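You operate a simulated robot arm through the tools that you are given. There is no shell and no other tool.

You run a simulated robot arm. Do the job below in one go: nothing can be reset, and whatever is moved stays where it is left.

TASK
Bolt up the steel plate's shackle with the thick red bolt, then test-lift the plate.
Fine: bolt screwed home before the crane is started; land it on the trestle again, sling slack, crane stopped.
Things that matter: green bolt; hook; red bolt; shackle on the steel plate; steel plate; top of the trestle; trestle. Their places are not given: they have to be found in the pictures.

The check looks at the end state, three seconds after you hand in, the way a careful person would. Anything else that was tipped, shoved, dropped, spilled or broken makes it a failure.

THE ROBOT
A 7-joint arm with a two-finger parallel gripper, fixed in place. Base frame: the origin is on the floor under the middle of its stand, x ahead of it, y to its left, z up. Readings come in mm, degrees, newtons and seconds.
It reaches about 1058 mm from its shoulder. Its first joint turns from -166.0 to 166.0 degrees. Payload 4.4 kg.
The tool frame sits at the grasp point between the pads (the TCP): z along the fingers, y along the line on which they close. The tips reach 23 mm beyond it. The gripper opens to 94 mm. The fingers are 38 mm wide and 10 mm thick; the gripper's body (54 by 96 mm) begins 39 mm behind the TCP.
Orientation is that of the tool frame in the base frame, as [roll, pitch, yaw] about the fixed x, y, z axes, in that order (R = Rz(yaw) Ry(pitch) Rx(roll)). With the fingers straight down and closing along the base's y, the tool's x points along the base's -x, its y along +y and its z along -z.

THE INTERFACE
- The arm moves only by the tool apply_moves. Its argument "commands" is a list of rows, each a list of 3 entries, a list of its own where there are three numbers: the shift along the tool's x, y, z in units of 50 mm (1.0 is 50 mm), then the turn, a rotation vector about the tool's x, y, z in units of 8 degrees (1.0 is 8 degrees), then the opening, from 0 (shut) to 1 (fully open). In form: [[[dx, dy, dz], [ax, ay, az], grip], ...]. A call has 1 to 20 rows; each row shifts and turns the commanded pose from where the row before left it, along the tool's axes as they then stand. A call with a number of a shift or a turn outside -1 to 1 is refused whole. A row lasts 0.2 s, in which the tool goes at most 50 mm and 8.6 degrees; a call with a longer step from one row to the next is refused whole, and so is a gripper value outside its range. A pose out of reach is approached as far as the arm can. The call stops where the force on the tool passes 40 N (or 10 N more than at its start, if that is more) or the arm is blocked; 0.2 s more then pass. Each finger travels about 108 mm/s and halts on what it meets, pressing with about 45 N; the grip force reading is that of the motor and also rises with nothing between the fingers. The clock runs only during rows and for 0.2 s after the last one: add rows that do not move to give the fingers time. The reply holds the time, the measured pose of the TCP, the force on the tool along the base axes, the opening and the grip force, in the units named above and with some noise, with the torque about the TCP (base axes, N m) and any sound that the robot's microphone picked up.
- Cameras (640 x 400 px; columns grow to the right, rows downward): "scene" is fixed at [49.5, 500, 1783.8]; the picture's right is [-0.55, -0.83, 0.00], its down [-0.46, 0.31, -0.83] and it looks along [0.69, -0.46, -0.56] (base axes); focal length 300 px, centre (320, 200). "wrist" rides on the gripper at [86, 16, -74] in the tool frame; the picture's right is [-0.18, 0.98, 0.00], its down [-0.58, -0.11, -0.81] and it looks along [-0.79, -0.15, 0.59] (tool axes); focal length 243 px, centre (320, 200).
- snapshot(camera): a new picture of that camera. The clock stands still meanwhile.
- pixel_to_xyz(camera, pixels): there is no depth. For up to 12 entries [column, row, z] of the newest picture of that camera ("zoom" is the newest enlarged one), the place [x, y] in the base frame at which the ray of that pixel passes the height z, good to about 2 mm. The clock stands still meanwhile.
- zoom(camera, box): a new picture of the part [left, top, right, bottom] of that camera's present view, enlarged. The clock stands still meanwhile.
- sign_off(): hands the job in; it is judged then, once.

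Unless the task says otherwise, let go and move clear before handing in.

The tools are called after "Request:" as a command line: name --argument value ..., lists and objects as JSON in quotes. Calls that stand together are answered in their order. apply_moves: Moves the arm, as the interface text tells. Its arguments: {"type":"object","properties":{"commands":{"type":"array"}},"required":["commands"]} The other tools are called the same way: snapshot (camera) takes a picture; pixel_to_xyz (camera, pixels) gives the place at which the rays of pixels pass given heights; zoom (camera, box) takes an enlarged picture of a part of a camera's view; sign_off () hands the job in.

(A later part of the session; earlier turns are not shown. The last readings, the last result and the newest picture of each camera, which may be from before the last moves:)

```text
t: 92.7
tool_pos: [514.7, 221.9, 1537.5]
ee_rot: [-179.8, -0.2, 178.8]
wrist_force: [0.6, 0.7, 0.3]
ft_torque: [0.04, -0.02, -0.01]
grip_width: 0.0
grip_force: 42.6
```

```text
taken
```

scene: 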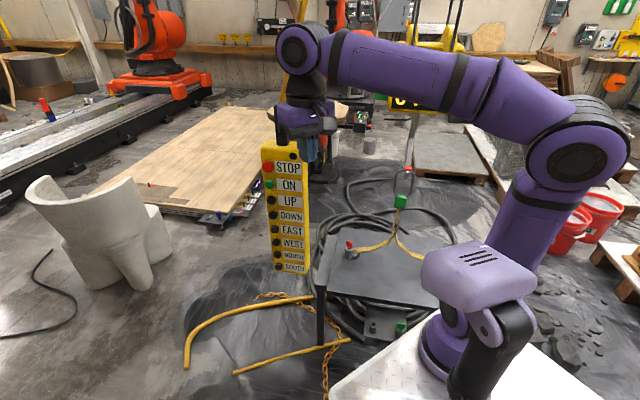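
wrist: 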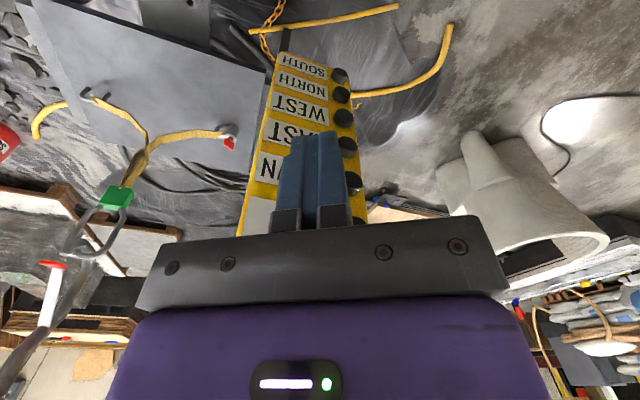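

I'm back at the start pose with the elbow up, and the pendant is unmoved (STOP still at scene (268,167)). From here I'll tilt the hand toward the pendant's face direction by 45° about the horizontal 42° axis and see how the arm takes it.

Request:
apply_moves --commands '[[[0, 0, 0], [0.683, -0.642, 0], 0.0], [[0, 0, 0], [0.683, -0.642, 0], 0.0], [[0, 0, 0], [0.683, -0.642, 0], 0.0], [[0, 0, 0], [0.683, -0.642, 0], 0.0], [[0, 0, 0], [0.683, -0.642, 0], 0.0], [[0, 0, 0], [0.683, -0.642, 0], 0.0], [[0, 0, 0], [0, 0, 0], 0.0]]'

Request:
snapshot --camera "scene"

Request:
snapshot --camera "wrist"

```text
t: 94.3
tool_pos: [513.1, 221.2, 1537.9]
ee_rot: [-143.7, 28.9, -171.6]
wrist_force: [0.8, -0.1, -0.6]
ft_torque: [0.0, 0.0, 0.02]
grip_width: 0.1
grip_force: 42.6
```

```text
taken
```

scene: 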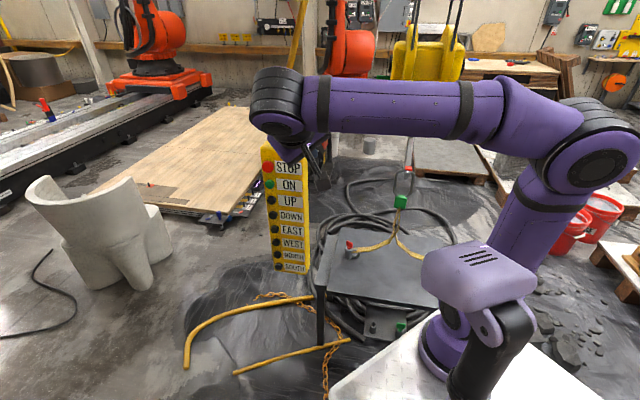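

```text
taken
```

wrist: 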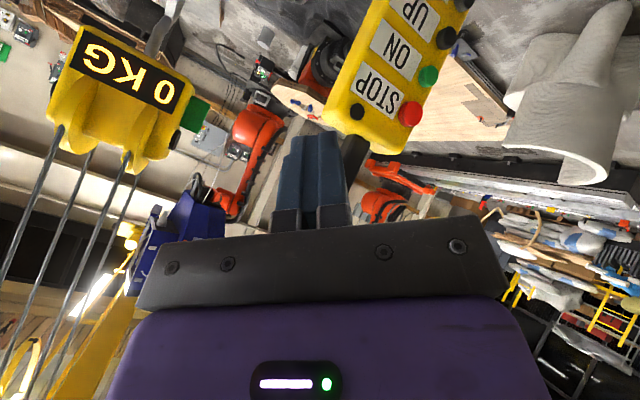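

The 45° tilt is reached cleanly with the TCP holding still. I'll continue another 30° in the same direction.

Request:
apply_moves --commands '[[[0, 0, 0], [0.683, -0.642, 0], 0.0], [[0, 0, 0], [0.683, -0.642, 0], 0.0], [[0, 0, 0], [0.683, -0.642, 0], 0.0], [[0, 0, 0], [0.683, -0.642, 0], 0.0], [[0, 0, 0], [0, 0, 0], 0.0]]'

Request:
snapshot --camera "scene"

```text
t: 95.5
tool_pos: [512.2, 223.4, 1537.7]
ee_rot: [-110.0, 41.3, -151.5]
wrist_force: [0.2, -0.2, 0.6]
ft_torque: [-0.02, 0.0, -0.02]
grip_width: 0.1
grip_force: 42.8
```

```text
taken
```

scene: 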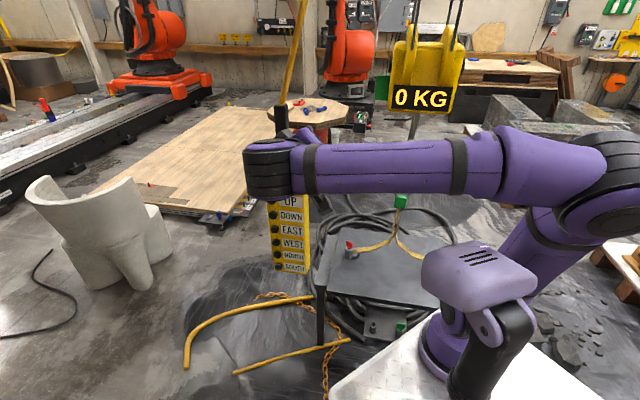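

75° is reached without trouble. Two more steps will make the fingers horizontal, pointing along about (0.67, -0.74, 0).

Request:
apply_moves --commands '[[[0, 0, 0], [0.683, -0.642, 0], 0.0], [[0, 0, 0], [0.683, -0.642, 0], 0.0], [[0, 0, 0], [0, 0, 0], 0.0]]'

Request:
snapshot --camera "scene"

Request:
snapshot --camera "wrist"

```text
t: 96.3
tool_pos: [524.4, 210.3, 1538.3]
ee_rot: [-92.1, 43.1, -140.0]
wrist_force: [-0.8, -0.1, -0.3]
ft_torque: [-0.02, 0.0, -0.01]
grip_width: 0.1
grip_force: 42.2
```

```text
taken
```

scene: 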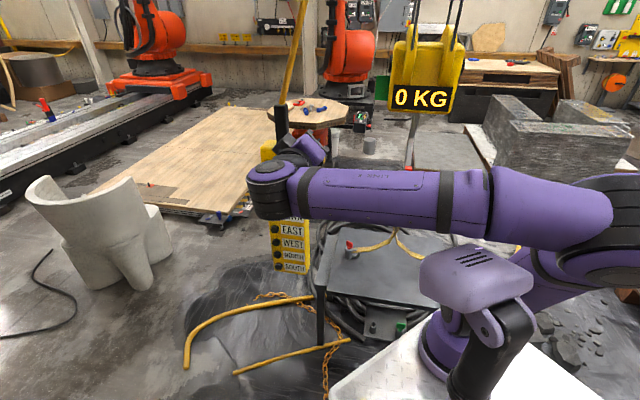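

```text
taken
```

wrist: 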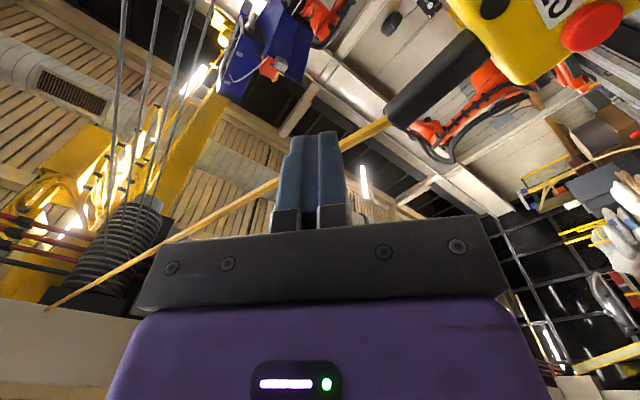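

The fingers now point along (0.66, -0.75, -0.03), which is the direction needed. I'll translate toward the pre-press point in front of the ON button, halfway first, staying well clear of the face.

Request:
apply_moves --commands '[[[0.045, 0.739, 0.265], [0, 0, 0], 0.0], [[0.045, 0.739, 0.265], [0, 0, 0], 0.0], [[0.045, 0.739, 0.265], [0, 0, 0], 0.0], [[0, 0, 0], [0, 0, 0], 0.0]]'

Request:
snapshot --camera "scene"

Request:
snapshot --camera "wrist"

```text
t: 97.0
tool_pos: [610.7, 178.2, 1477.8]
ee_rot: [-103.8, 43.8, -148.8]
wrist_force: [0.3, -0.4, 0.0]
ft_torque: [0.01, -0.01, 0.03]
grip_width: 0.3
grip_force: 42.7
stopped in row 3: the arm was blocked; the commanded pose is now the measured one
```

```text
taken
```

scene: 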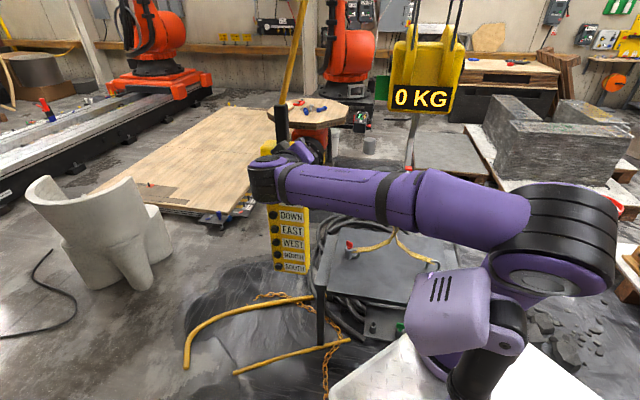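

```text
taken
```

wrist: 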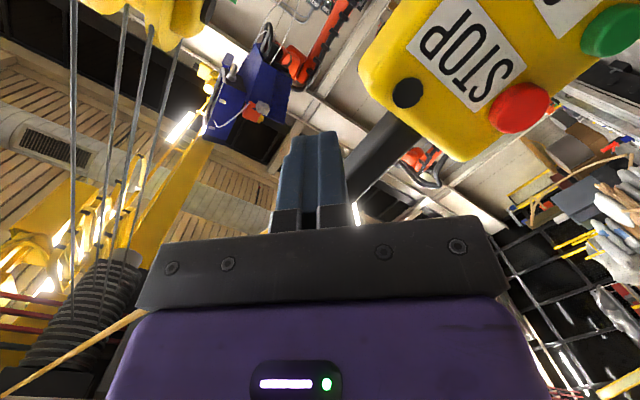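

Blocked again with the elbow folding low, so the fully horizontal hand doesn't work further out. The 45° tilt from the start pose tracked perfectly, so I'll go back there and approach the buttons with a 45°-tilted hand instead.

Request:
apply_moves --commands '[[[0.018, -0.413, -0.717], [0, 0, 0], 0.0], [[0.018, -0.413, -0.717], [0, 0, 0], 0.0], [[0.018, -0.413, -0.717], [0, 0, 0], 0.0], [[0, 0, 0], [-0.683, 0.642, 0], 0.0], [[0, 0, 0], [-0.683, 0.642, 0], 0.0], [[0, 0, 0], [-0.683, 0.642, 0], 0.0], [[0, 0, 0], [-0.683, 0.642, 0], 0.0], [[0, 0, 0], [0, 0, 0], 0.0], [[0, 0, 0], [0, 0, 0], 0.0]]'

Request:
snapshot --camera "scene"

```text
t: 97.8
tool_pos: [574.5, 164.4, 1518.2]
ee_rot: [-115.8, 40.4, -158.5]
wrist_force: [-0.8, 0.0, 0.0]
ft_torque: [0.0, 0.01, 0.0]
grip_width: 0.0
grip_force: 42.2
stopped in row 3: the arm was blocked; the commanded pose is now the measured one
```

```text
taken
```

scene: 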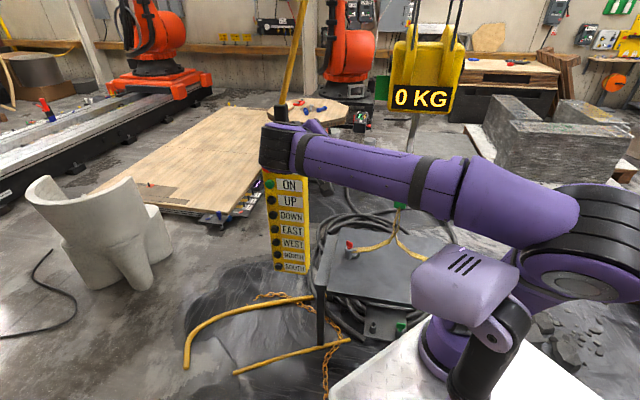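

It's blocked part-way, but the arm responds when I reduce tilt. I'll undo the tilt in place.

Request:
apply_moves --commands '[[[0, 0, 0], [-0.683, 0.642, 0], 0.0], [[0, 0, 0], [-0.683, 0.642, 0], 0.0], [[0, 0, 0], [-0.683, 0.642, 0], 0.0], [[0, 0, 0], [-0.683, 0.642, 0], 0.0], [[0, 0, 0], [0, 0, 0], 0.0]]'

Request:
snapshot --camera "scene"

```text
t: 99.0
tool_pos: [571.6, 169.1, 1519.4]
ee_rot: [-147.5, 27.2, -176.3]
wrist_force: [0.0, -0.5, 0.1]
ft_torque: [-0.05, -0.01, -0.04]
grip_width: 0.0
grip_force: 42.4
```

```text
taken
```

scene: 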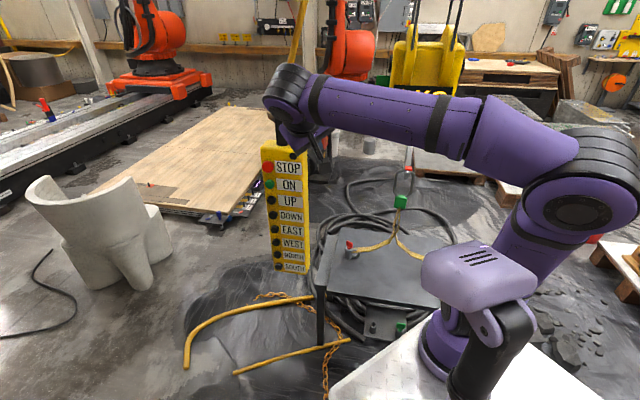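

Free again: 41° tilt, pointing along (0.42, -0.51, -0.75) at (572, 169, 1519). I'll translate toward the pre-press point for ON in short legs and check that the arm keeps tracking.

Request:
apply_moves --commands '[[[-0.136, 0.601, 0.496], [0, 0, 0], 0.0], [[-0.136, 0.601, 0.496], [0, 0, 0], 0.0], [[0, 0, 0], [0, 0, 0], 0.0]]'

Request:
snapshot --camera "scene"

```text
t: 99.8
tool_pos: [616.7, 195.0, 1461.0]
ee_rot: [-147.5, 27.3, -176.4]
wrist_force: [0.2, -0.4, 0.7]
ft_torque: [0.02, -0.03, 0.03]
grip_width: 0.2
grip_force: 42.9
```

```text
taken
```

scene: 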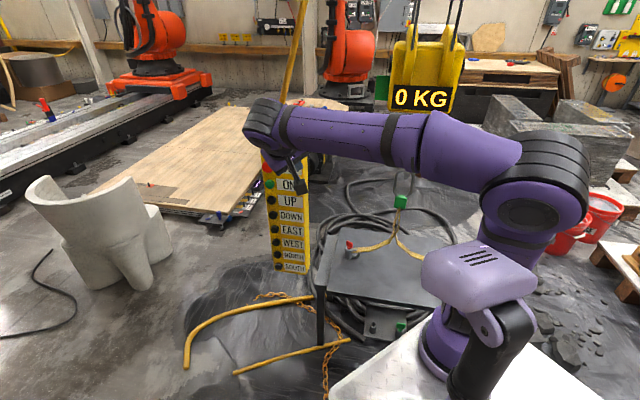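

Tracking is exact. I'll take two more steps.

Request:
apply_moves --commands '[[[-0.136, 0.601, 0.496], [0, 0, 0], 0.0], [[-0.136, 0.601, 0.496], [0, 0, 0], 0.0], [[0, 0, 0], [0, 0, 0], 0.0]]'

Request:
snapshot --camera "scene"

Request:
snapshot --camera "wrist"

```text
t: 100.6
tool_pos: [665.2, 208.4, 1404.5]
ee_rot: [-150.8, 26.2, -177.6]
wrist_force: [0.7, -0.3, 0.5]
ft_torque: [0.0, -0.01, -0.01]
grip_width: 0.4
grip_force: 42.4
```

```text
taken
```

scene: 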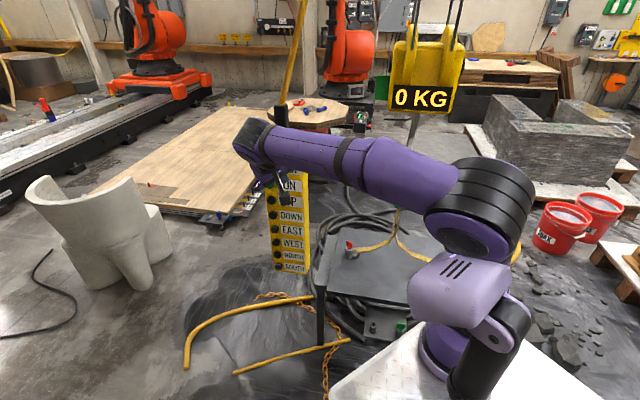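

```text
taken
```

wrist: 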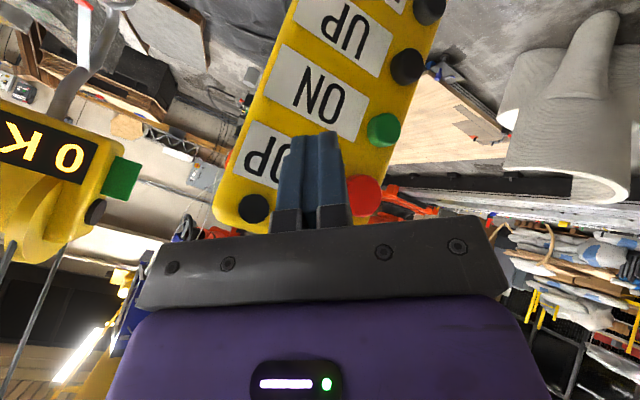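

The arm starts to lag here (commanded y≈222, measured 208), so the wrist can't go much further left at this tilt. I'll roll the hand about +47° so its narrow side faces the pendant, which lets me use a steeper, easier tilt.

Request:
apply_moves --commands '[[[0, 0, -0.3], [0, 0, 0], 0.0], [[0, 0, 0], [0, 0, 0.95], 0.0], [[0, 0, 0], [0, 0, 0.95], 0.0], [[0, 0, 0], [0, 0, 0.95], 0.0], [[0, 0, 0], [0, 0, 0], 0.0]]'

Request:
snapshot --camera "scene"

```text
t: 101.4
tool_pos: [668.2, 187.2, 1432.8]
ee_rot: [-164.1, 28.7, 165.3]
wrist_force: [0.2, 0.3, -0.6]
ft_torque: [-0.03, 0.01, -0.01]
grip_width: 0.0
grip_force: 42.2
stopped in row 3: the arm was blocked; the commanded pose is now the measured one
```

```text
taken
```

scene: 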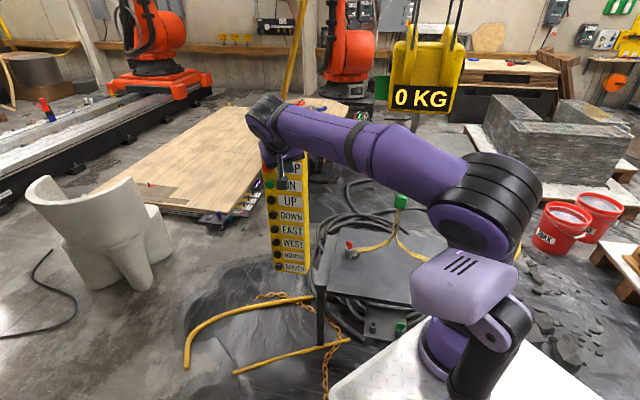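

Rolling positive is what blocks it, so the last wrist joint is at its clockwise limit, which explains all the earlier blocks. I'll retreat from the pendant while rolling the other way, then use the comfortable roll (tool x along the face) and press with one finger of an open gripper.

Request:
apply_moves --commands '[[[0.24, -0.258, -0.638], [0, 0, -0.4], 0.0], [[0.24, -0.258, -0.638], [0, 0, -0.8], 0.0], [[0.2, -0.3, -0.638], [0, 0, -0.8], 0.0], [[0.15, -0.33, -0.638], [0, 0, -0.8], 0.0], [[0, 0, 0], [0, 0, 0], 0.0]]'

Request:
snapshot --camera "scene"

```text
t: 102.6
tool_pos: [568.1, 195.3, 1536.6]
ee_rot: [-153.6, 20.5, -171.2]
wrist_force: [-0.3, 0.9, -0.5]
ft_torque: [-0.02, 0.02, -0.01]
grip_width: 0.0
grip_force: 42.5
```

```text
taken
```

scene: 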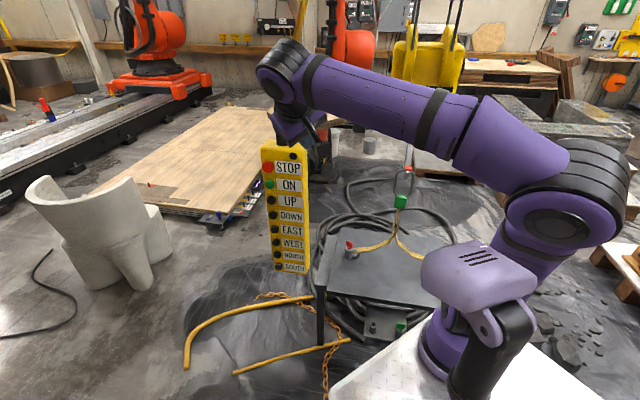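

Free again at (568, 195, 1537). I'll now orient the hand so tool x lies along the pendant's face, tilted 22° toward it, and open the gripper so its leading finger is the poker.

Request:
apply_moves --commands '[[[0, 0, 0], [-0.234, 0.169, -0.85], 0.3], [[0, 0, 0], [-0.234, 0.169, -0.85], 0.6], [[0, 0, 0], [-0.234, 0.169, -0.85], 1.0], [[0, 0, 0], [-0.234, 0.169, -0.85], 1.0], [[0, 0, 0], [-0.234, 0.169, -0.85], 1.0], [[0, 0, 0], [0, 0, 0], 1.0]]'

Request:
snapshot --camera "scene"

```text
t: 104.0
tool_pos: [568.9, 194.7, 1536.6]
ee_rot: [-158.1, 0.2, -142.7]
wrist_force: [-0.7, -0.1, 0.2]
ft_torque: [0.0, 0.01, -0.01]
grip_width: 93.6
grip_force: 0.1
```

```text
taken
```

scene: 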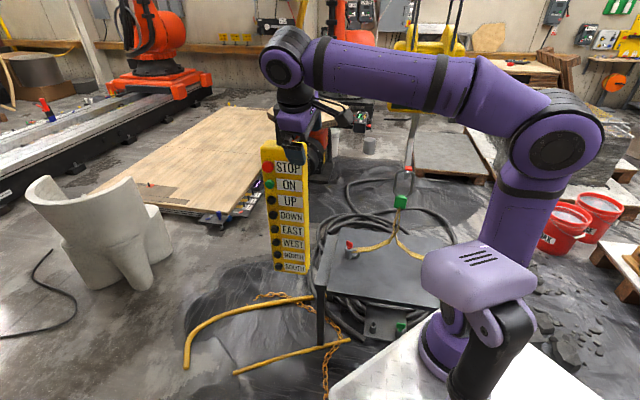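

The orientation is exactly as intended ([-158, 0, -143], 22° tilt toward the face). I'll translate toward the pre-press point, checking tracking halfway.

Request:
apply_moves --commands '[[[-0.498, 0.225, 0.621], [0, 0, 0], 1.0], [[-0.498, 0.225, 0.621], [0, 0, 0], 1.0], [[-0.498, 0.225, 0.621], [0, 0, 0], 1.0], [[0, 0, 0], [0, 0, 0], 1.0]]'

Request:
snapshot --camera "scene"

Request:
snapshot --camera "wrist"

```text
t: 105.0
tool_pos: [628.4, 234.3, 1438.1]
ee_rot: [-158.0, 0.3, -142.9]
wrist_force: [0.0, 0.3, -0.2]
ft_torque: [0.02, -0.02, -0.04]
grip_width: 94.0
grip_force: 0.2
```

```text
taken
```

scene: 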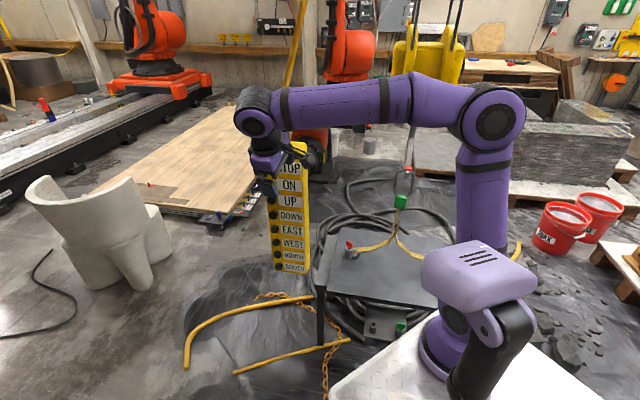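

```text
taken
```

wrist: 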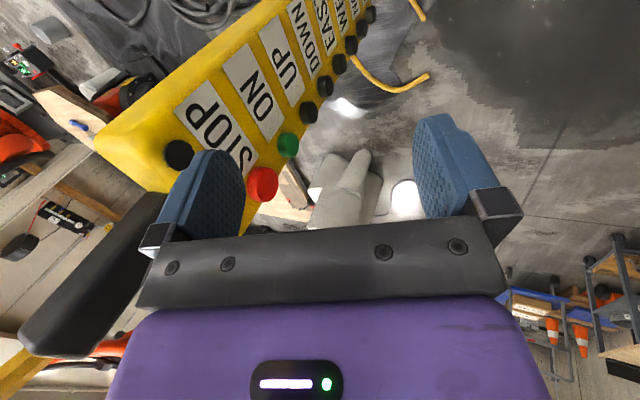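

Tracking is exact and the posture comfortable; in the wrist view, ON is at (288,145) and STOP at (262,184), matching the known positions. I'll do the second half of the approach.

Request:
apply_moves --commands '[[[-0.498, 0.225, 0.621], [0, 0, 0], 1.0], [[-0.498, 0.225, 0.621], [0, 0, 0], 1.0], [[-0.498, 0.225, 0.621], [0, 0, 0], 1.0], [[0, 0, 0], [0, 0, 0], 1.0]]'

Request:
snapshot --camera "scene"

Request:
snapshot --camera "wrist"

```text
t: 106.0
tool_pos: [691.5, 277.8, 1338.5]
ee_rot: [-158.0, 0.3, -142.8]
wrist_force: [0.3, -0.3, -0.1]
ft_torque: [0.04, 0.03, -0.02]
grip_width: 94.2
grip_force: 0.0
```

```text
taken
```

scene: 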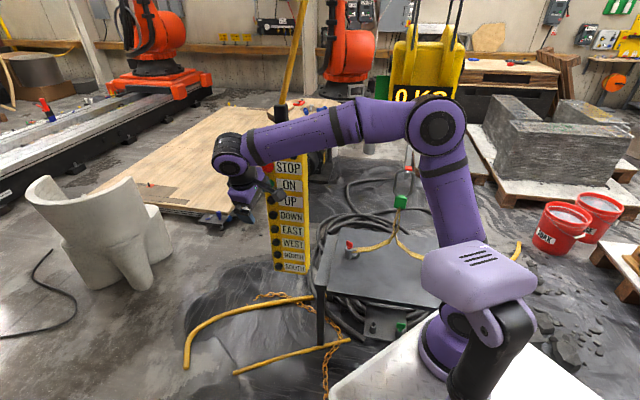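

```text
taken
```

wrist: 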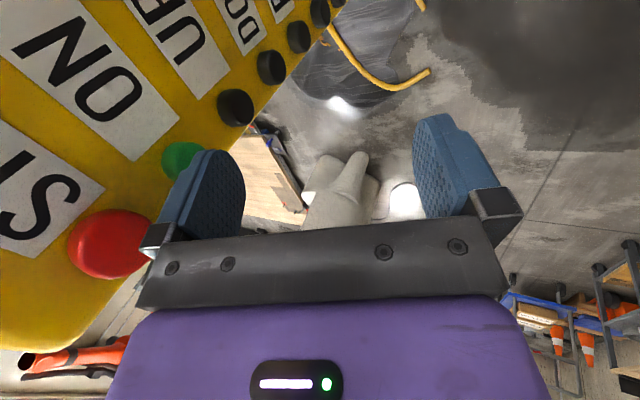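

Now the leading finger is about 28 mm from the ON button (green at wrist (183,160)), directly in front of it. I'll close in 18 mm along the pressing direction and look.

Request:
apply_moves --commands '[[[0, -0.167, 0.067], [0, 0, 0], 1.0], [[0, -0.167, 0.067], [0, 0, 0], 1.0], [[0, 0, 0], [0, 0, 0], 1.0]]'

Request:
snapshot --camera "wrist"

Request:
zoom --camera "scene" --box '[230, 130, 326, 230]'

Request:
zoom --camera "wrist" --box '[60, 60, 300, 260]'

```text
t: 106.8
tool_pos: [702.8, 264.0, 1337.9]
ee_rot: [-158.2, 0.2, -142.9]
wrist_force: [0.4, 0.0, 0.5]
ft_torque: [0.01, 0.06, 0.02]
grip_width: 94.0
grip_force: 0.2
```

```text
taken
```

wrist: 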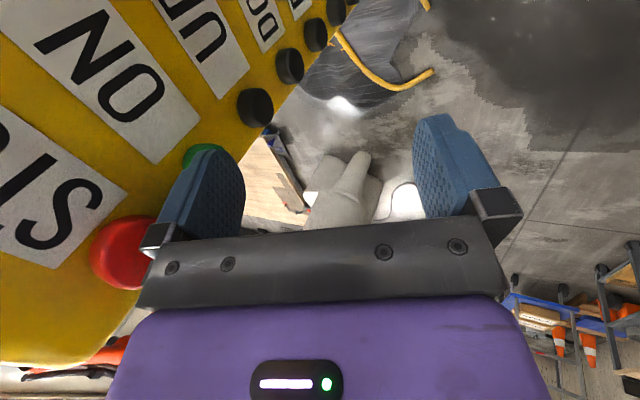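

```text
4.00 times, centred on (278, 180) of scene
```

zoom: 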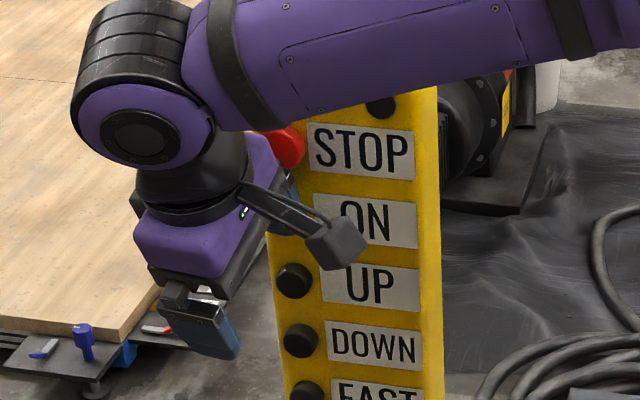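

```text
2.00 times, centred on (180, 160) of wrist
```

zoom: 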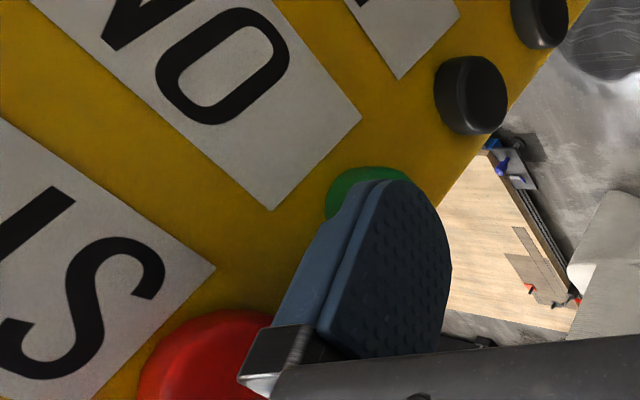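

The finger tip is squarely in front of ON, with about 10 mm to go and clear of STOP and UP. I'll press in 2 mm steps along the pressing direction, watching force and sound.

Request:
apply_moves --commands '[[[0, -0.037, 0.015], [0, 0, 0], 1.0], [[0, -0.037, 0.015], [0, 0, 0], 1.0], [[0, -0.037, 0.015], [0, 0, 0], 1.0], [[0, -0.037, 0.015], [0, 0, 0], 1.0], [[0, 0, 0], [0, 0, 0], 1.0]]'

Request:
zoom --camera "wrist" --box '[60, 60, 300, 260]'

```text
t: 108.0
tool_pos: [707.4, 259.1, 1338.9]
ee_rot: [-158.1, 0.1, -142.7]
wrist_force: [-2.3, 3.6, 0.9]
ft_torque: [-0.01, -0.05, 0.17]
grip_width: 91.8
grip_force: 0.0
heard: click
```

```text
2.00 times, centred on (180, 160) of wrist
```

zoom: 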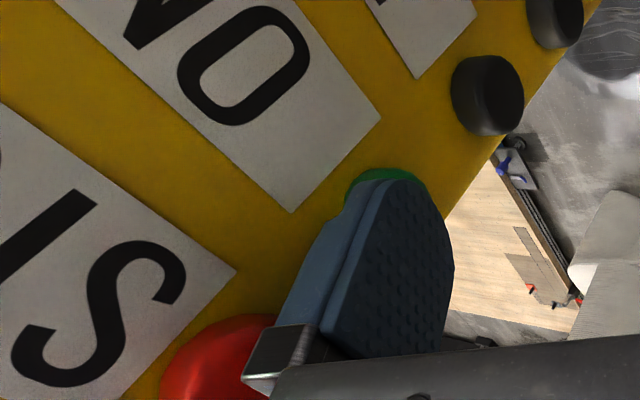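

"Click" heard with about 4 N force, so ON has been pressed. I'll back off and look for an indicator on the pendant or the crane.

Request:
apply_moves --commands '[[[0, 0.12, -0.048], [0, 0, 0], 1.0], [[0, 0.15, -0.06], [0, 0, 0], 1.0], [[0, 0.15, -0.06], [0, 0, 0], 1.0], [[0, 0, 0], [0, 0, 0], 1.0]]'

Request:
snapshot --camera "scene"

Request:
zoom --camera "scene" --box '[240, 120, 330, 190]'

Request:
snapshot --camera "wrist"

```text
t: 109.0
tool_pos: [693.5, 275.1, 1338.0]
ee_rot: [-158.1, 0.1, -142.8]
wrist_force: [-0.2, 0.9, -0.4]
ft_torque: [0.0, -0.02, -0.04]
grip_width: 93.8
grip_force: 0.0
```

```text
taken
```

scene: 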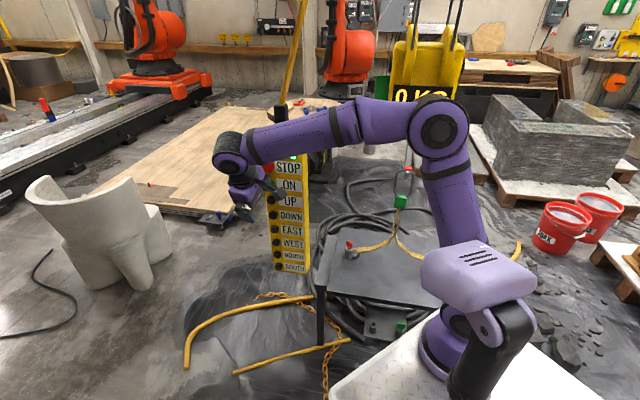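

```text
5.71 times, centred on (285, 155) of scene
```

zoom: 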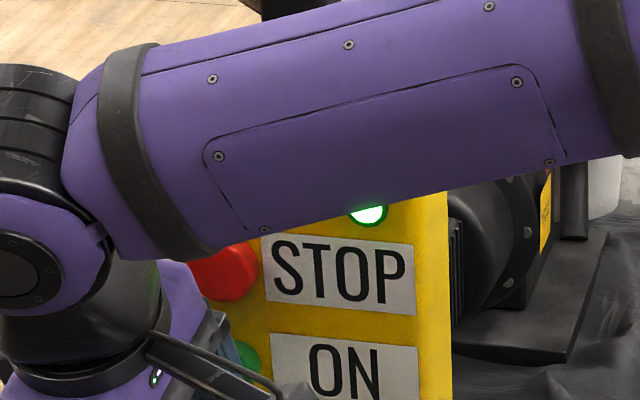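

```text
taken
```

wrist: 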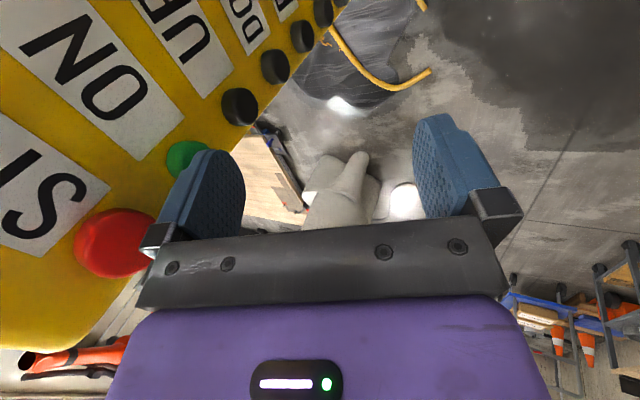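

The lamp beside STOP is now lit green (scene zoom (368,212)), so the crane is on. The sling's green block triangulates to (789, -432), right over the plate's centre, so no side travel is needed. I'll lower the finger to the UP button's height, keeping the same distance from the face.

Request:
apply_moves --commands '[[[0, 0.205, 0.51], [0, 0, 0], 1.0], [[0, 0.205, 0.51], [0, 0, 0], 1.0], [[0, 0, 0], [0, 0, 0], 1.0]]'

Request:
snapshot --camera "wrist"

Request:
snapshot --camera "scene"

Request:
zoom --camera "scene" --box '[310, 130, 470, 290]'

```text
t: 109.8
tool_pos: [694.6, 275.7, 1284.3]
ee_rot: [-158.0, 0.3, -142.8]
wrist_force: [-1.3, 0.6, 0.0]
ft_torque: [-0.01, 0.03, -0.02]
grip_width: 94.1
grip_force: 0.1
```

```text
taken
```

wrist: 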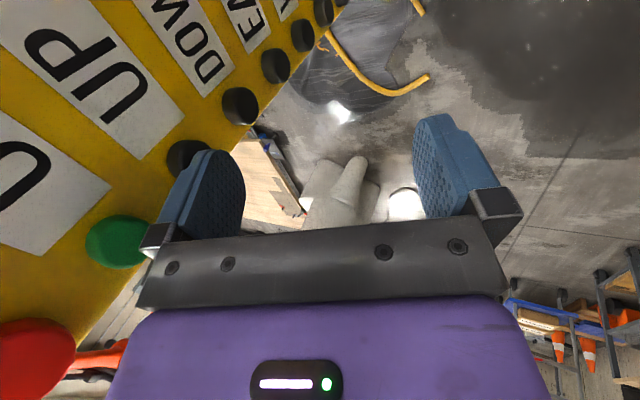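

```text
taken
```

scene: 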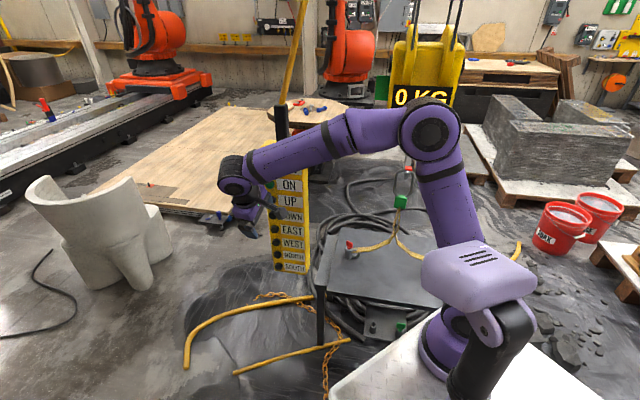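

```text
2.50 times, centred on (390, 210) of scene
```

zoom: 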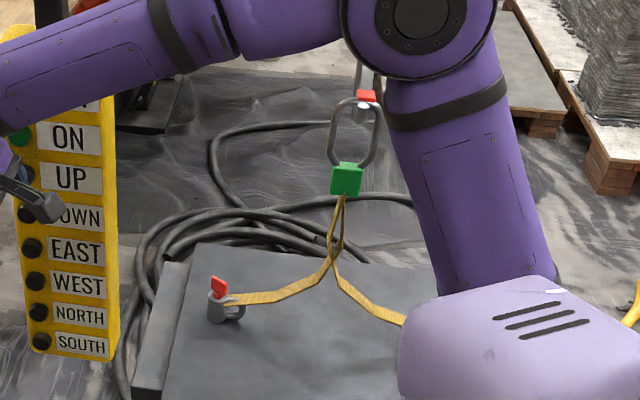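

UP is at wrist (185,155), positioned just as ON was, and the scene view shows the ring, sling legs and red bolt clearly. I'll press UP gently and look after a short time.

Request:
apply_moves --commands '[[[0, -0.13, 0.052], [0, 0, 0], 1.0], [[0, -0.13, 0.052], [0, 0, 0], 1.0], [[0, -0.037, 0.015], [0, 0, 0], 1.0], [[0, -0.037, 0.015], [0, 0, 0], 1.0], [[0, -0.037, 0.015], [0, 0, 0], 1.0]]'

Request:
zoom --camera "scene" --box '[310, 60, 470, 290]'

Request:
zoom --camera "wrist" --box '[60, 60, 300, 260]'

```text
t: 111.0
tool_pos: [706.2, 259.8, 1283.6]
ee_rot: [-158.1, 0.2, -142.8]
wrist_force: [-2.2, 2.0, -0.8]
ft_torque: [0.02, 0.02, -0.02]
grip_width: 92.7
grip_force: 0.1
```

```text
1.74 times, centred on (390, 175) of scene
```

zoom: 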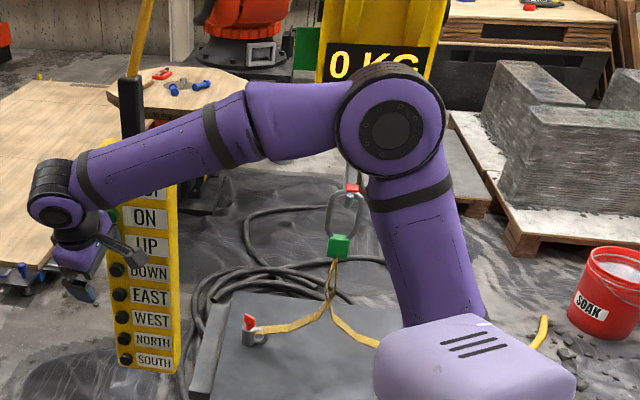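

```text
2.00 times, centred on (180, 160) of wrist
```

zoom: 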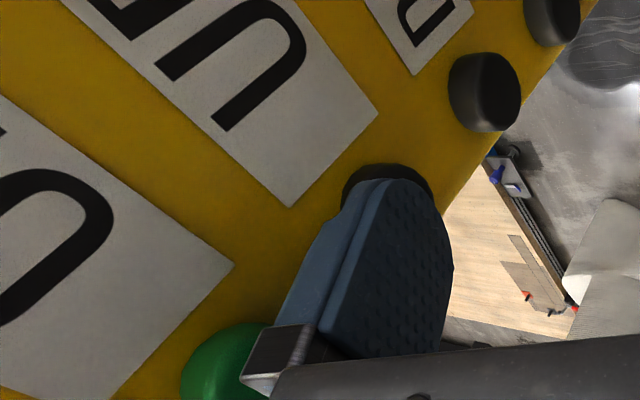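

The finger touches UP with about 3 N but no click yet. I'll press 3 mm more.

Request:
apply_moves --commands '[[[0, -0.037, 0.015], [0, 0, 0], 1.0], [[0, -0.019, 0.008], [0, 0, 0], 1.0]]'

Request:
zoom --camera "scene" --box '[310, 60, 470, 290]'

```text
t: 111.6
tool_pos: [707.8, 258.7, 1283.7]
ee_rot: [-158.2, 0.2, -142.7]
wrist_force: [-1.3, 5.0, 3.5]
ft_torque: [-0.13, -0.17, 0.22]
grip_width: 92.9
grip_force: 0.0
heard: click
```

```text
1.74 times, centred on (390, 175) of scene
```

zoom: 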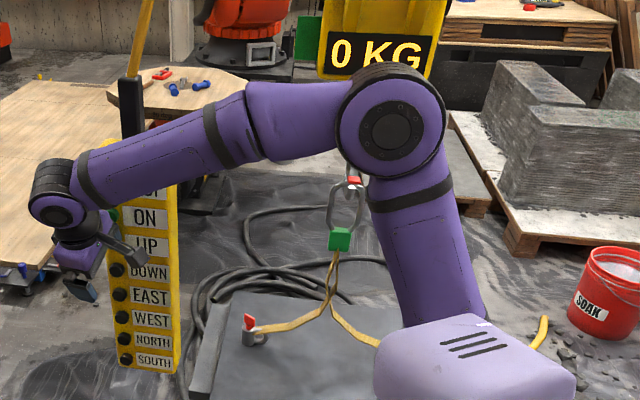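

Click: the hook has started to rise (ring at zoom (345,205), was (346,213)). I'll hold for a short moment and check the speed and the load display.

Request:
apply_moves --commands '[[[0, 0, 0], [0, 0, 0], 1.0]]'

Request:
zoom --camera "scene" --box '[310, 60, 470, 290]'

```text
t: 112.0
tool_pos: [708.2, 257.7, 1283.7]
ee_rot: [-158.1, 0.2, -142.7]
wrist_force: [-1.6, 4.9, 2.5]
ft_torque: [-0.15, -0.16, 0.15]
grip_width: 92.7
grip_force: 0.0
```

```text
1.74 times, centred on (390, 175) of scene
```

zoom: 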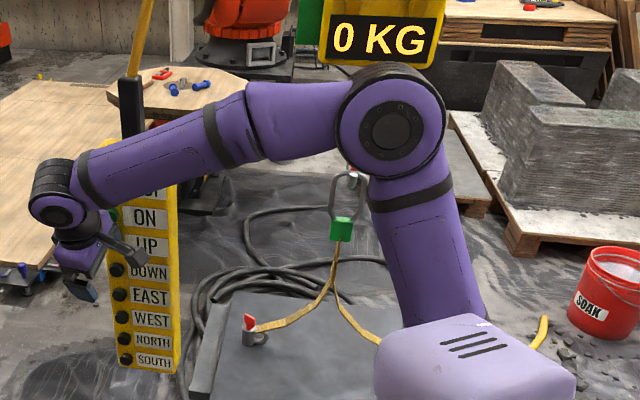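

The hook is climbing about 80 mm/s while UP is held; the display still reads 0 KG and the sling is nearly taut. I'll hold one more short interval.

Request:
apply_moves --commands '[[[0, 0, 0], [0, 0, 0], 1.0]]'

Request:
zoom --camera "scene" --box '[310, 60, 470, 290]'

```text
t: 112.4
tool_pos: [707.6, 257.5, 1283.6]
ee_rot: [-158.1, 0.2, -142.8]
wrist_force: [-2.7, 3.3, 2.4]
ft_torque: [-0.07, -0.06, 0.11]
grip_width: 92.7
grip_force: 0.0
```

```text
1.74 times, centred on (390, 175) of scene
```

zoom: 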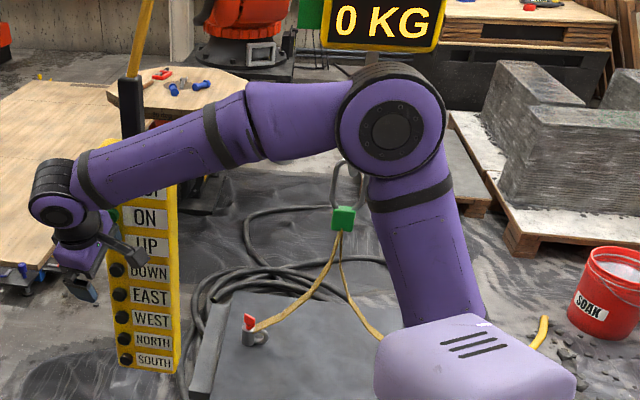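

The sling legs are almost straight and the display still reads 0 KG. I'll hold one more interval.

Request:
apply_moves --commands '[[[0, 0, 0], [0, 0, 0], 1.0]]'

Request:
zoom --camera "scene" --box '[310, 60, 470, 290]'

Request:
zoom --camera "scene" --box '[310, 220, 450, 340]'

```text
t: 112.8
tool_pos: [707.1, 257.6, 1282.9]
ee_rot: [-158.1, 0.2, -142.8]
wrist_force: [-3.0, 3.6, 0.6]
ft_torque: [-0.05, -0.07, 0.07]
grip_width: 92.0
grip_force: 0.2
```

```text
1.74 times, centred on (390, 175) of scene
```

zoom: 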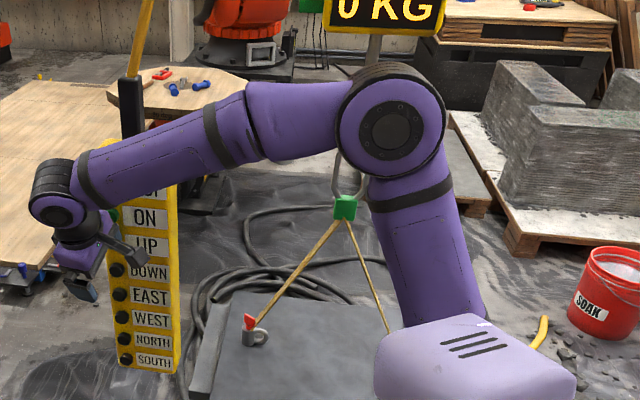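

```text
3.33 times, centred on (380, 280) of scene
```

zoom: 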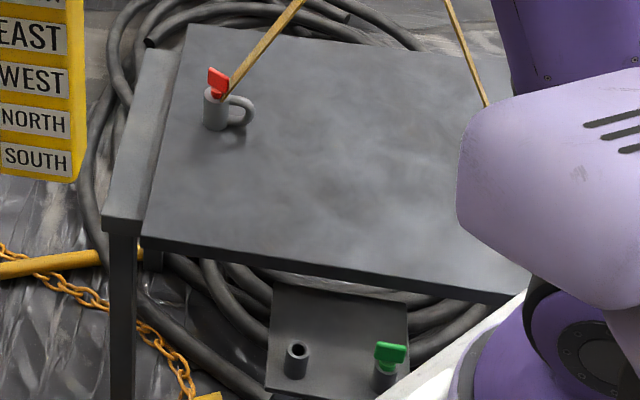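

The legs are now straight with 0 KG, so the next movement will take the load. I'll hold another short interval.

Request:
apply_moves --commands '[[[0, 0, 0], [0, 0, 0], 1.0]]'

Request:
snapshot --camera "scene"

Request:
zoom --camera "scene" --box '[310, 220, 450, 340]'

```text
t: 113.2
tool_pos: [708.9, 259.1, 1283.1]
ee_rot: [-158.0, 0.3, -142.8]
wrist_force: [-3.2, 1.6, 0.2]
ft_torque: [-0.03, -0.02, 0.01]
grip_width: 92.4
grip_force: 0.0
```

```text
taken
```

scene: 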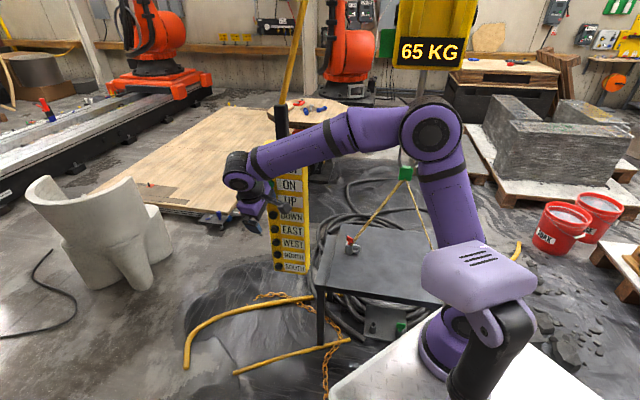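

```text
3.33 times, centred on (380, 280) of scene
```

zoom: 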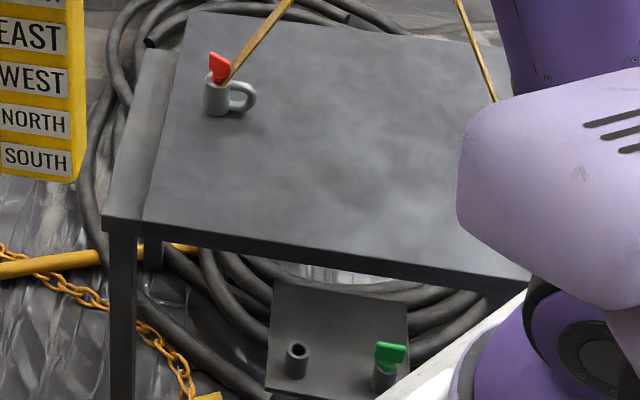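

The display reads 65 KG and the plate has come up off the trestle by roughly 20–25 mm, hanging level. I'll lift a little more so it's clearly clear, then release.

Request:
apply_moves --commands '[[[0, -0.01, 0.004], [0, 0, 0], 1.0], [[0, 0, 0], [0, 0, 0], 1.0]]'

Request:
snapshot --camera "scene"

Request:
zoom --camera "scene" --box '[310, 220, 450, 340]'

```text
t: 113.8
tool_pos: [707.9, 259.2, 1283.8]
ee_rot: [-158.1, 0.1, -142.8]
wrist_force: [-2.5, 4.1, -0.2]
ft_torque: [-0.05, -0.03, 0.05]
grip_width: 92.0
grip_force: 0.1
```

```text
taken
```

scene: 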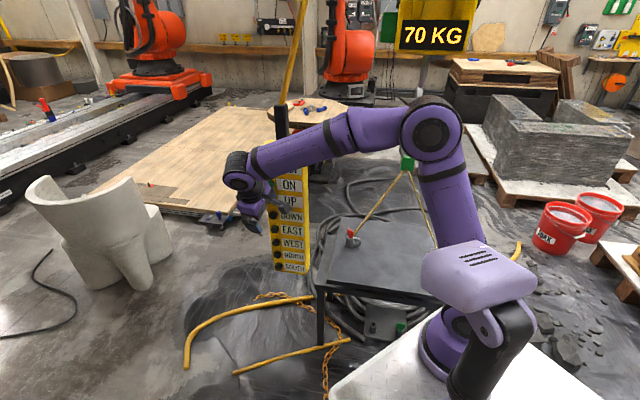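

```text
3.33 times, centred on (380, 280) of scene
```

zoom: 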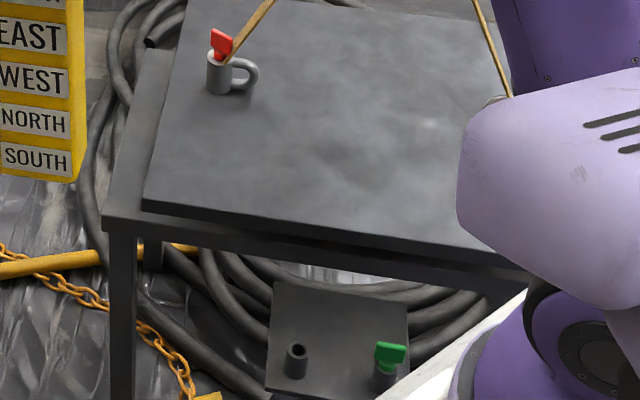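

The plate now hangs level and clearly above the trestle with 70 KG on the display. I'll release UP by backing the finger off 12 mm and check that the hoist stops.

Request:
apply_moves --commands '[[[0, 0.22, -0.088], [0, 0, 0], 1.0]]'

Request:
snapshot --camera "scene"

Request:
zoom --camera "scene" --box '[310, 220, 450, 340]'

```text
t: 114.2
tool_pos: [701.0, 267.0, 1282.7]
ee_rot: [-158.2, 0.1, -142.8]
wrist_force: [0.6, -0.5, 0.0]
ft_torque: [0.04, -0.02, 0.02]
grip_width: 94.0
grip_force: 0.1
```

```text
taken
```

scene: 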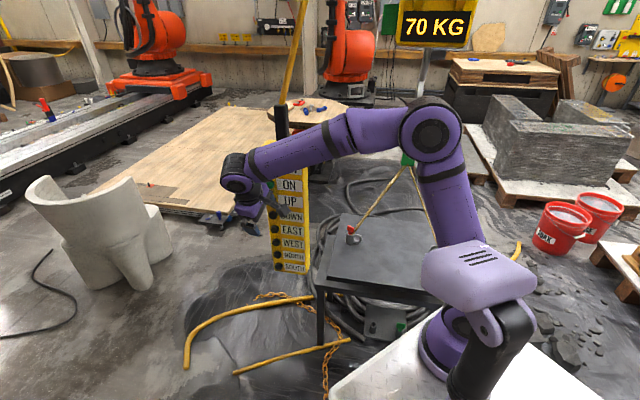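

```text
3.33 times, centred on (380, 280) of scene
```

zoom: 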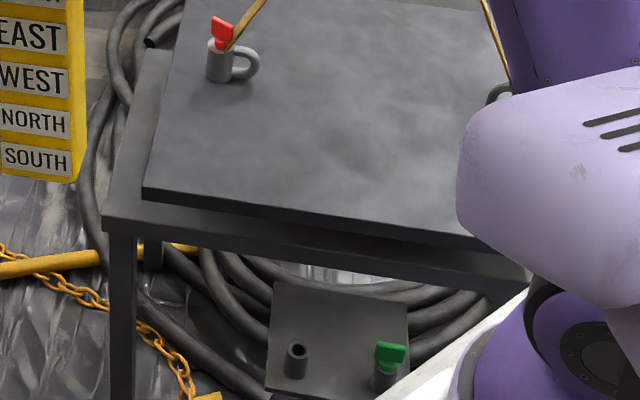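

The finger has left the button. I'll run a short idle interval to confirm the hoist has stopped and the load is steady.

Request:
apply_moves --commands '[[[0, 0.1, -0.04], [0, 0, 0], 1.0], [[0, 0, 0], [0, 0, 0], 1.0]]'

Request:
zoom --camera "scene" --box '[310, 220, 450, 340]'

Request:
snapshot --camera "wrist"

```text
t: 114.8
tool_pos: [698.2, 270.6, 1283.0]
ee_rot: [-158.2, 0.2, -142.8]
wrist_force: [0.0, 1.2, 0.5]
ft_torque: [0.03, -0.03, 0.0]
grip_width: 94.1
grip_force: 0.1
```

```text
3.33 times, centred on (380, 280) of scene
```

zoom: 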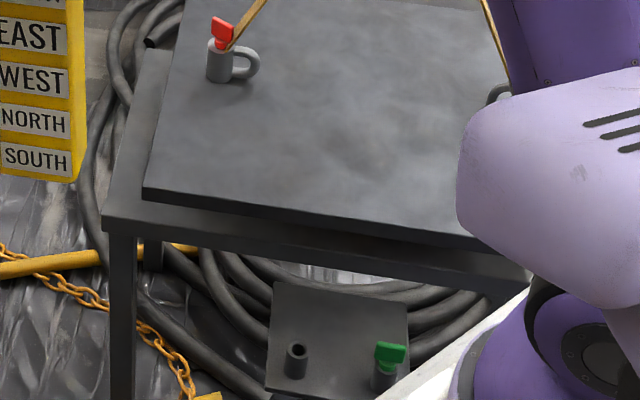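

```text
taken
```

wrist: 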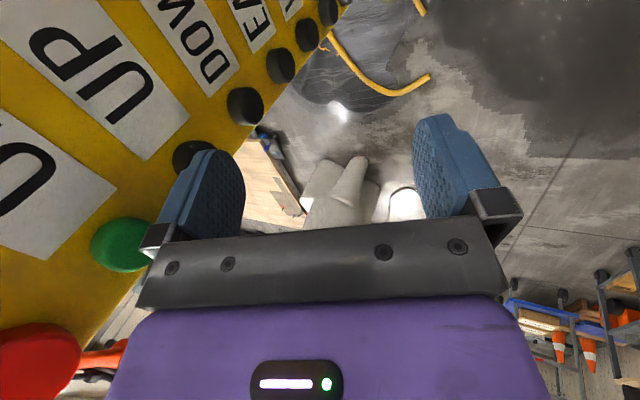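

The load hangs still at the same height, so UP is hold-to-run. Now I'll move the finger down 55 mm to the DOWN button.

Request:
apply_moves --commands '[[[0, 0.205, 0.51], [0, 0, 0], 1.0], [[0, 0.205, 0.51], [0, 0, 0], 1.0], [[0, 0, 0], [0, 0, 0], 1.0]]'

Request:
snapshot --camera "wrist"

Request:
snapshot --camera "scene"

```text
t: 115.6
tool_pos: [696.4, 270.5, 1228.4]
ee_rot: [-158.1, 0.1, -142.7]
wrist_force: [0.2, -0.9, 0.0]
ft_torque: [0.03, 0.02, 0.01]
grip_width: 94.0
grip_force: 0.1
```

```text
taken
```

wrist: 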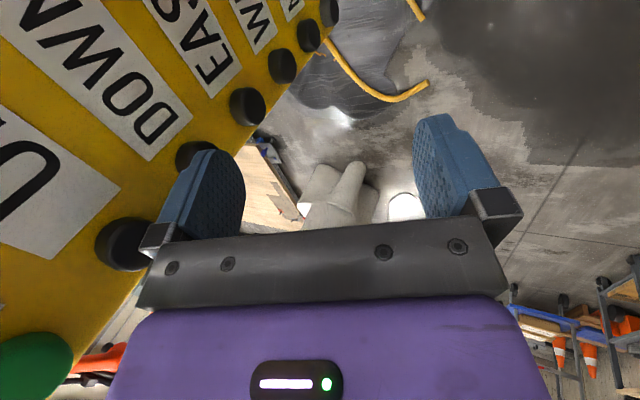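

```text
taken
```

scene: 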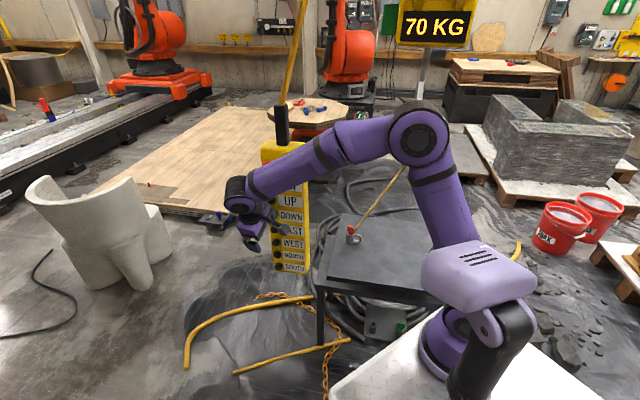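

DOWN is now right in front of the finger (wrist (190,155)) and the load is steady at 70 KG. I'll approach and press DOWN gently.

Request:
apply_moves --commands '[[[0, -0.11, 0.044], [0, 0, 0], 1.0], [[0, -0.093, 0.037], [0, 0, 0], 1.0], [[0, -0.037, 0.015], [0, 0, 0], 1.0], [[0, -0.037, 0.015], [0, 0, 0], 1.0]]'

Request:
zoom --camera "scene" --box '[310, 220, 450, 340]'

```text
t: 116.6
tool_pos: [707.0, 260.8, 1228.8]
ee_rot: [-158.1, 0.3, -142.8]
wrist_force: [-3.3, 0.8, 3.0]
ft_torque: [-0.1, -0.13, 0.0]
grip_width: 93.1
grip_force: 0.1
heard: click
```

```text
3.33 times, centred on (380, 280) of scene
```

zoom: 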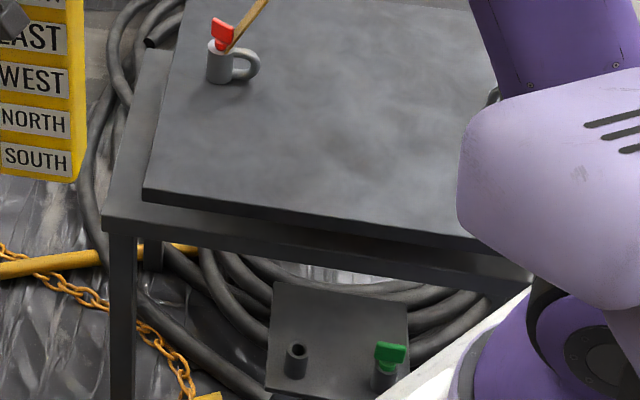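

Click: DOWN is pressed and the plate is just starting to lower. I'll hold a short interval.

Request:
apply_moves --commands '[[[0, -0.01, 0.004], [0, 0, 0], 1.0]]'

Request:
zoom --camera "scene" --box '[310, 220, 450, 340]'

```text
t: 117.0
tool_pos: [706.6, 259.1, 1228.1]
ee_rot: [-158.1, 0.2, -142.8]
wrist_force: [-1.5, 3.5, 1.7]
ft_torque: [-0.11, -0.08, 0.12]
grip_width: 92.7
grip_force: 0.2
```

```text
3.33 times, centred on (380, 280) of scene
```

zoom: 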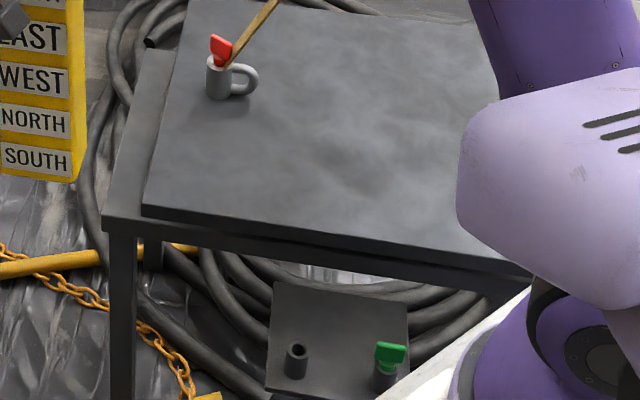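

The plate is coming down level (boss at zoom y≈78, resting was about 110). I'll hold another interval.

Request:
apply_moves --commands '[[[0, 0, 0], [0, 0, 0], 1.0]]'

Request:
zoom --camera "scene" --box '[310, 220, 450, 340]'

```text
t: 117.4
tool_pos: [707.8, 259.5, 1228.7]
ee_rot: [-158.2, 0.2, -142.8]
wrist_force: [-1.6, 4.3, 0.3]
ft_torque: [0.0, -0.05, 0.09]
grip_width: 92.8
grip_force: 0.1
```

```text
3.33 times, centred on (380, 280) of scene
```

zoom: 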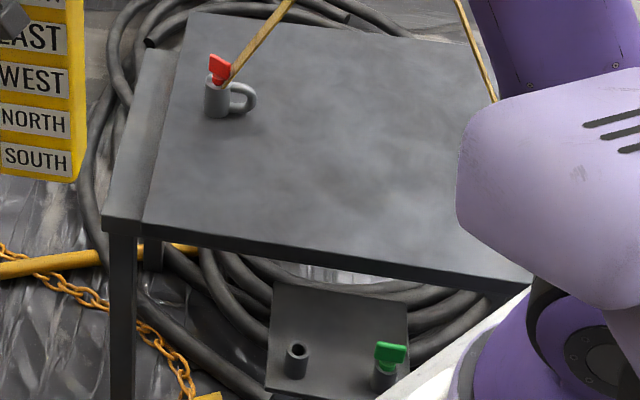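

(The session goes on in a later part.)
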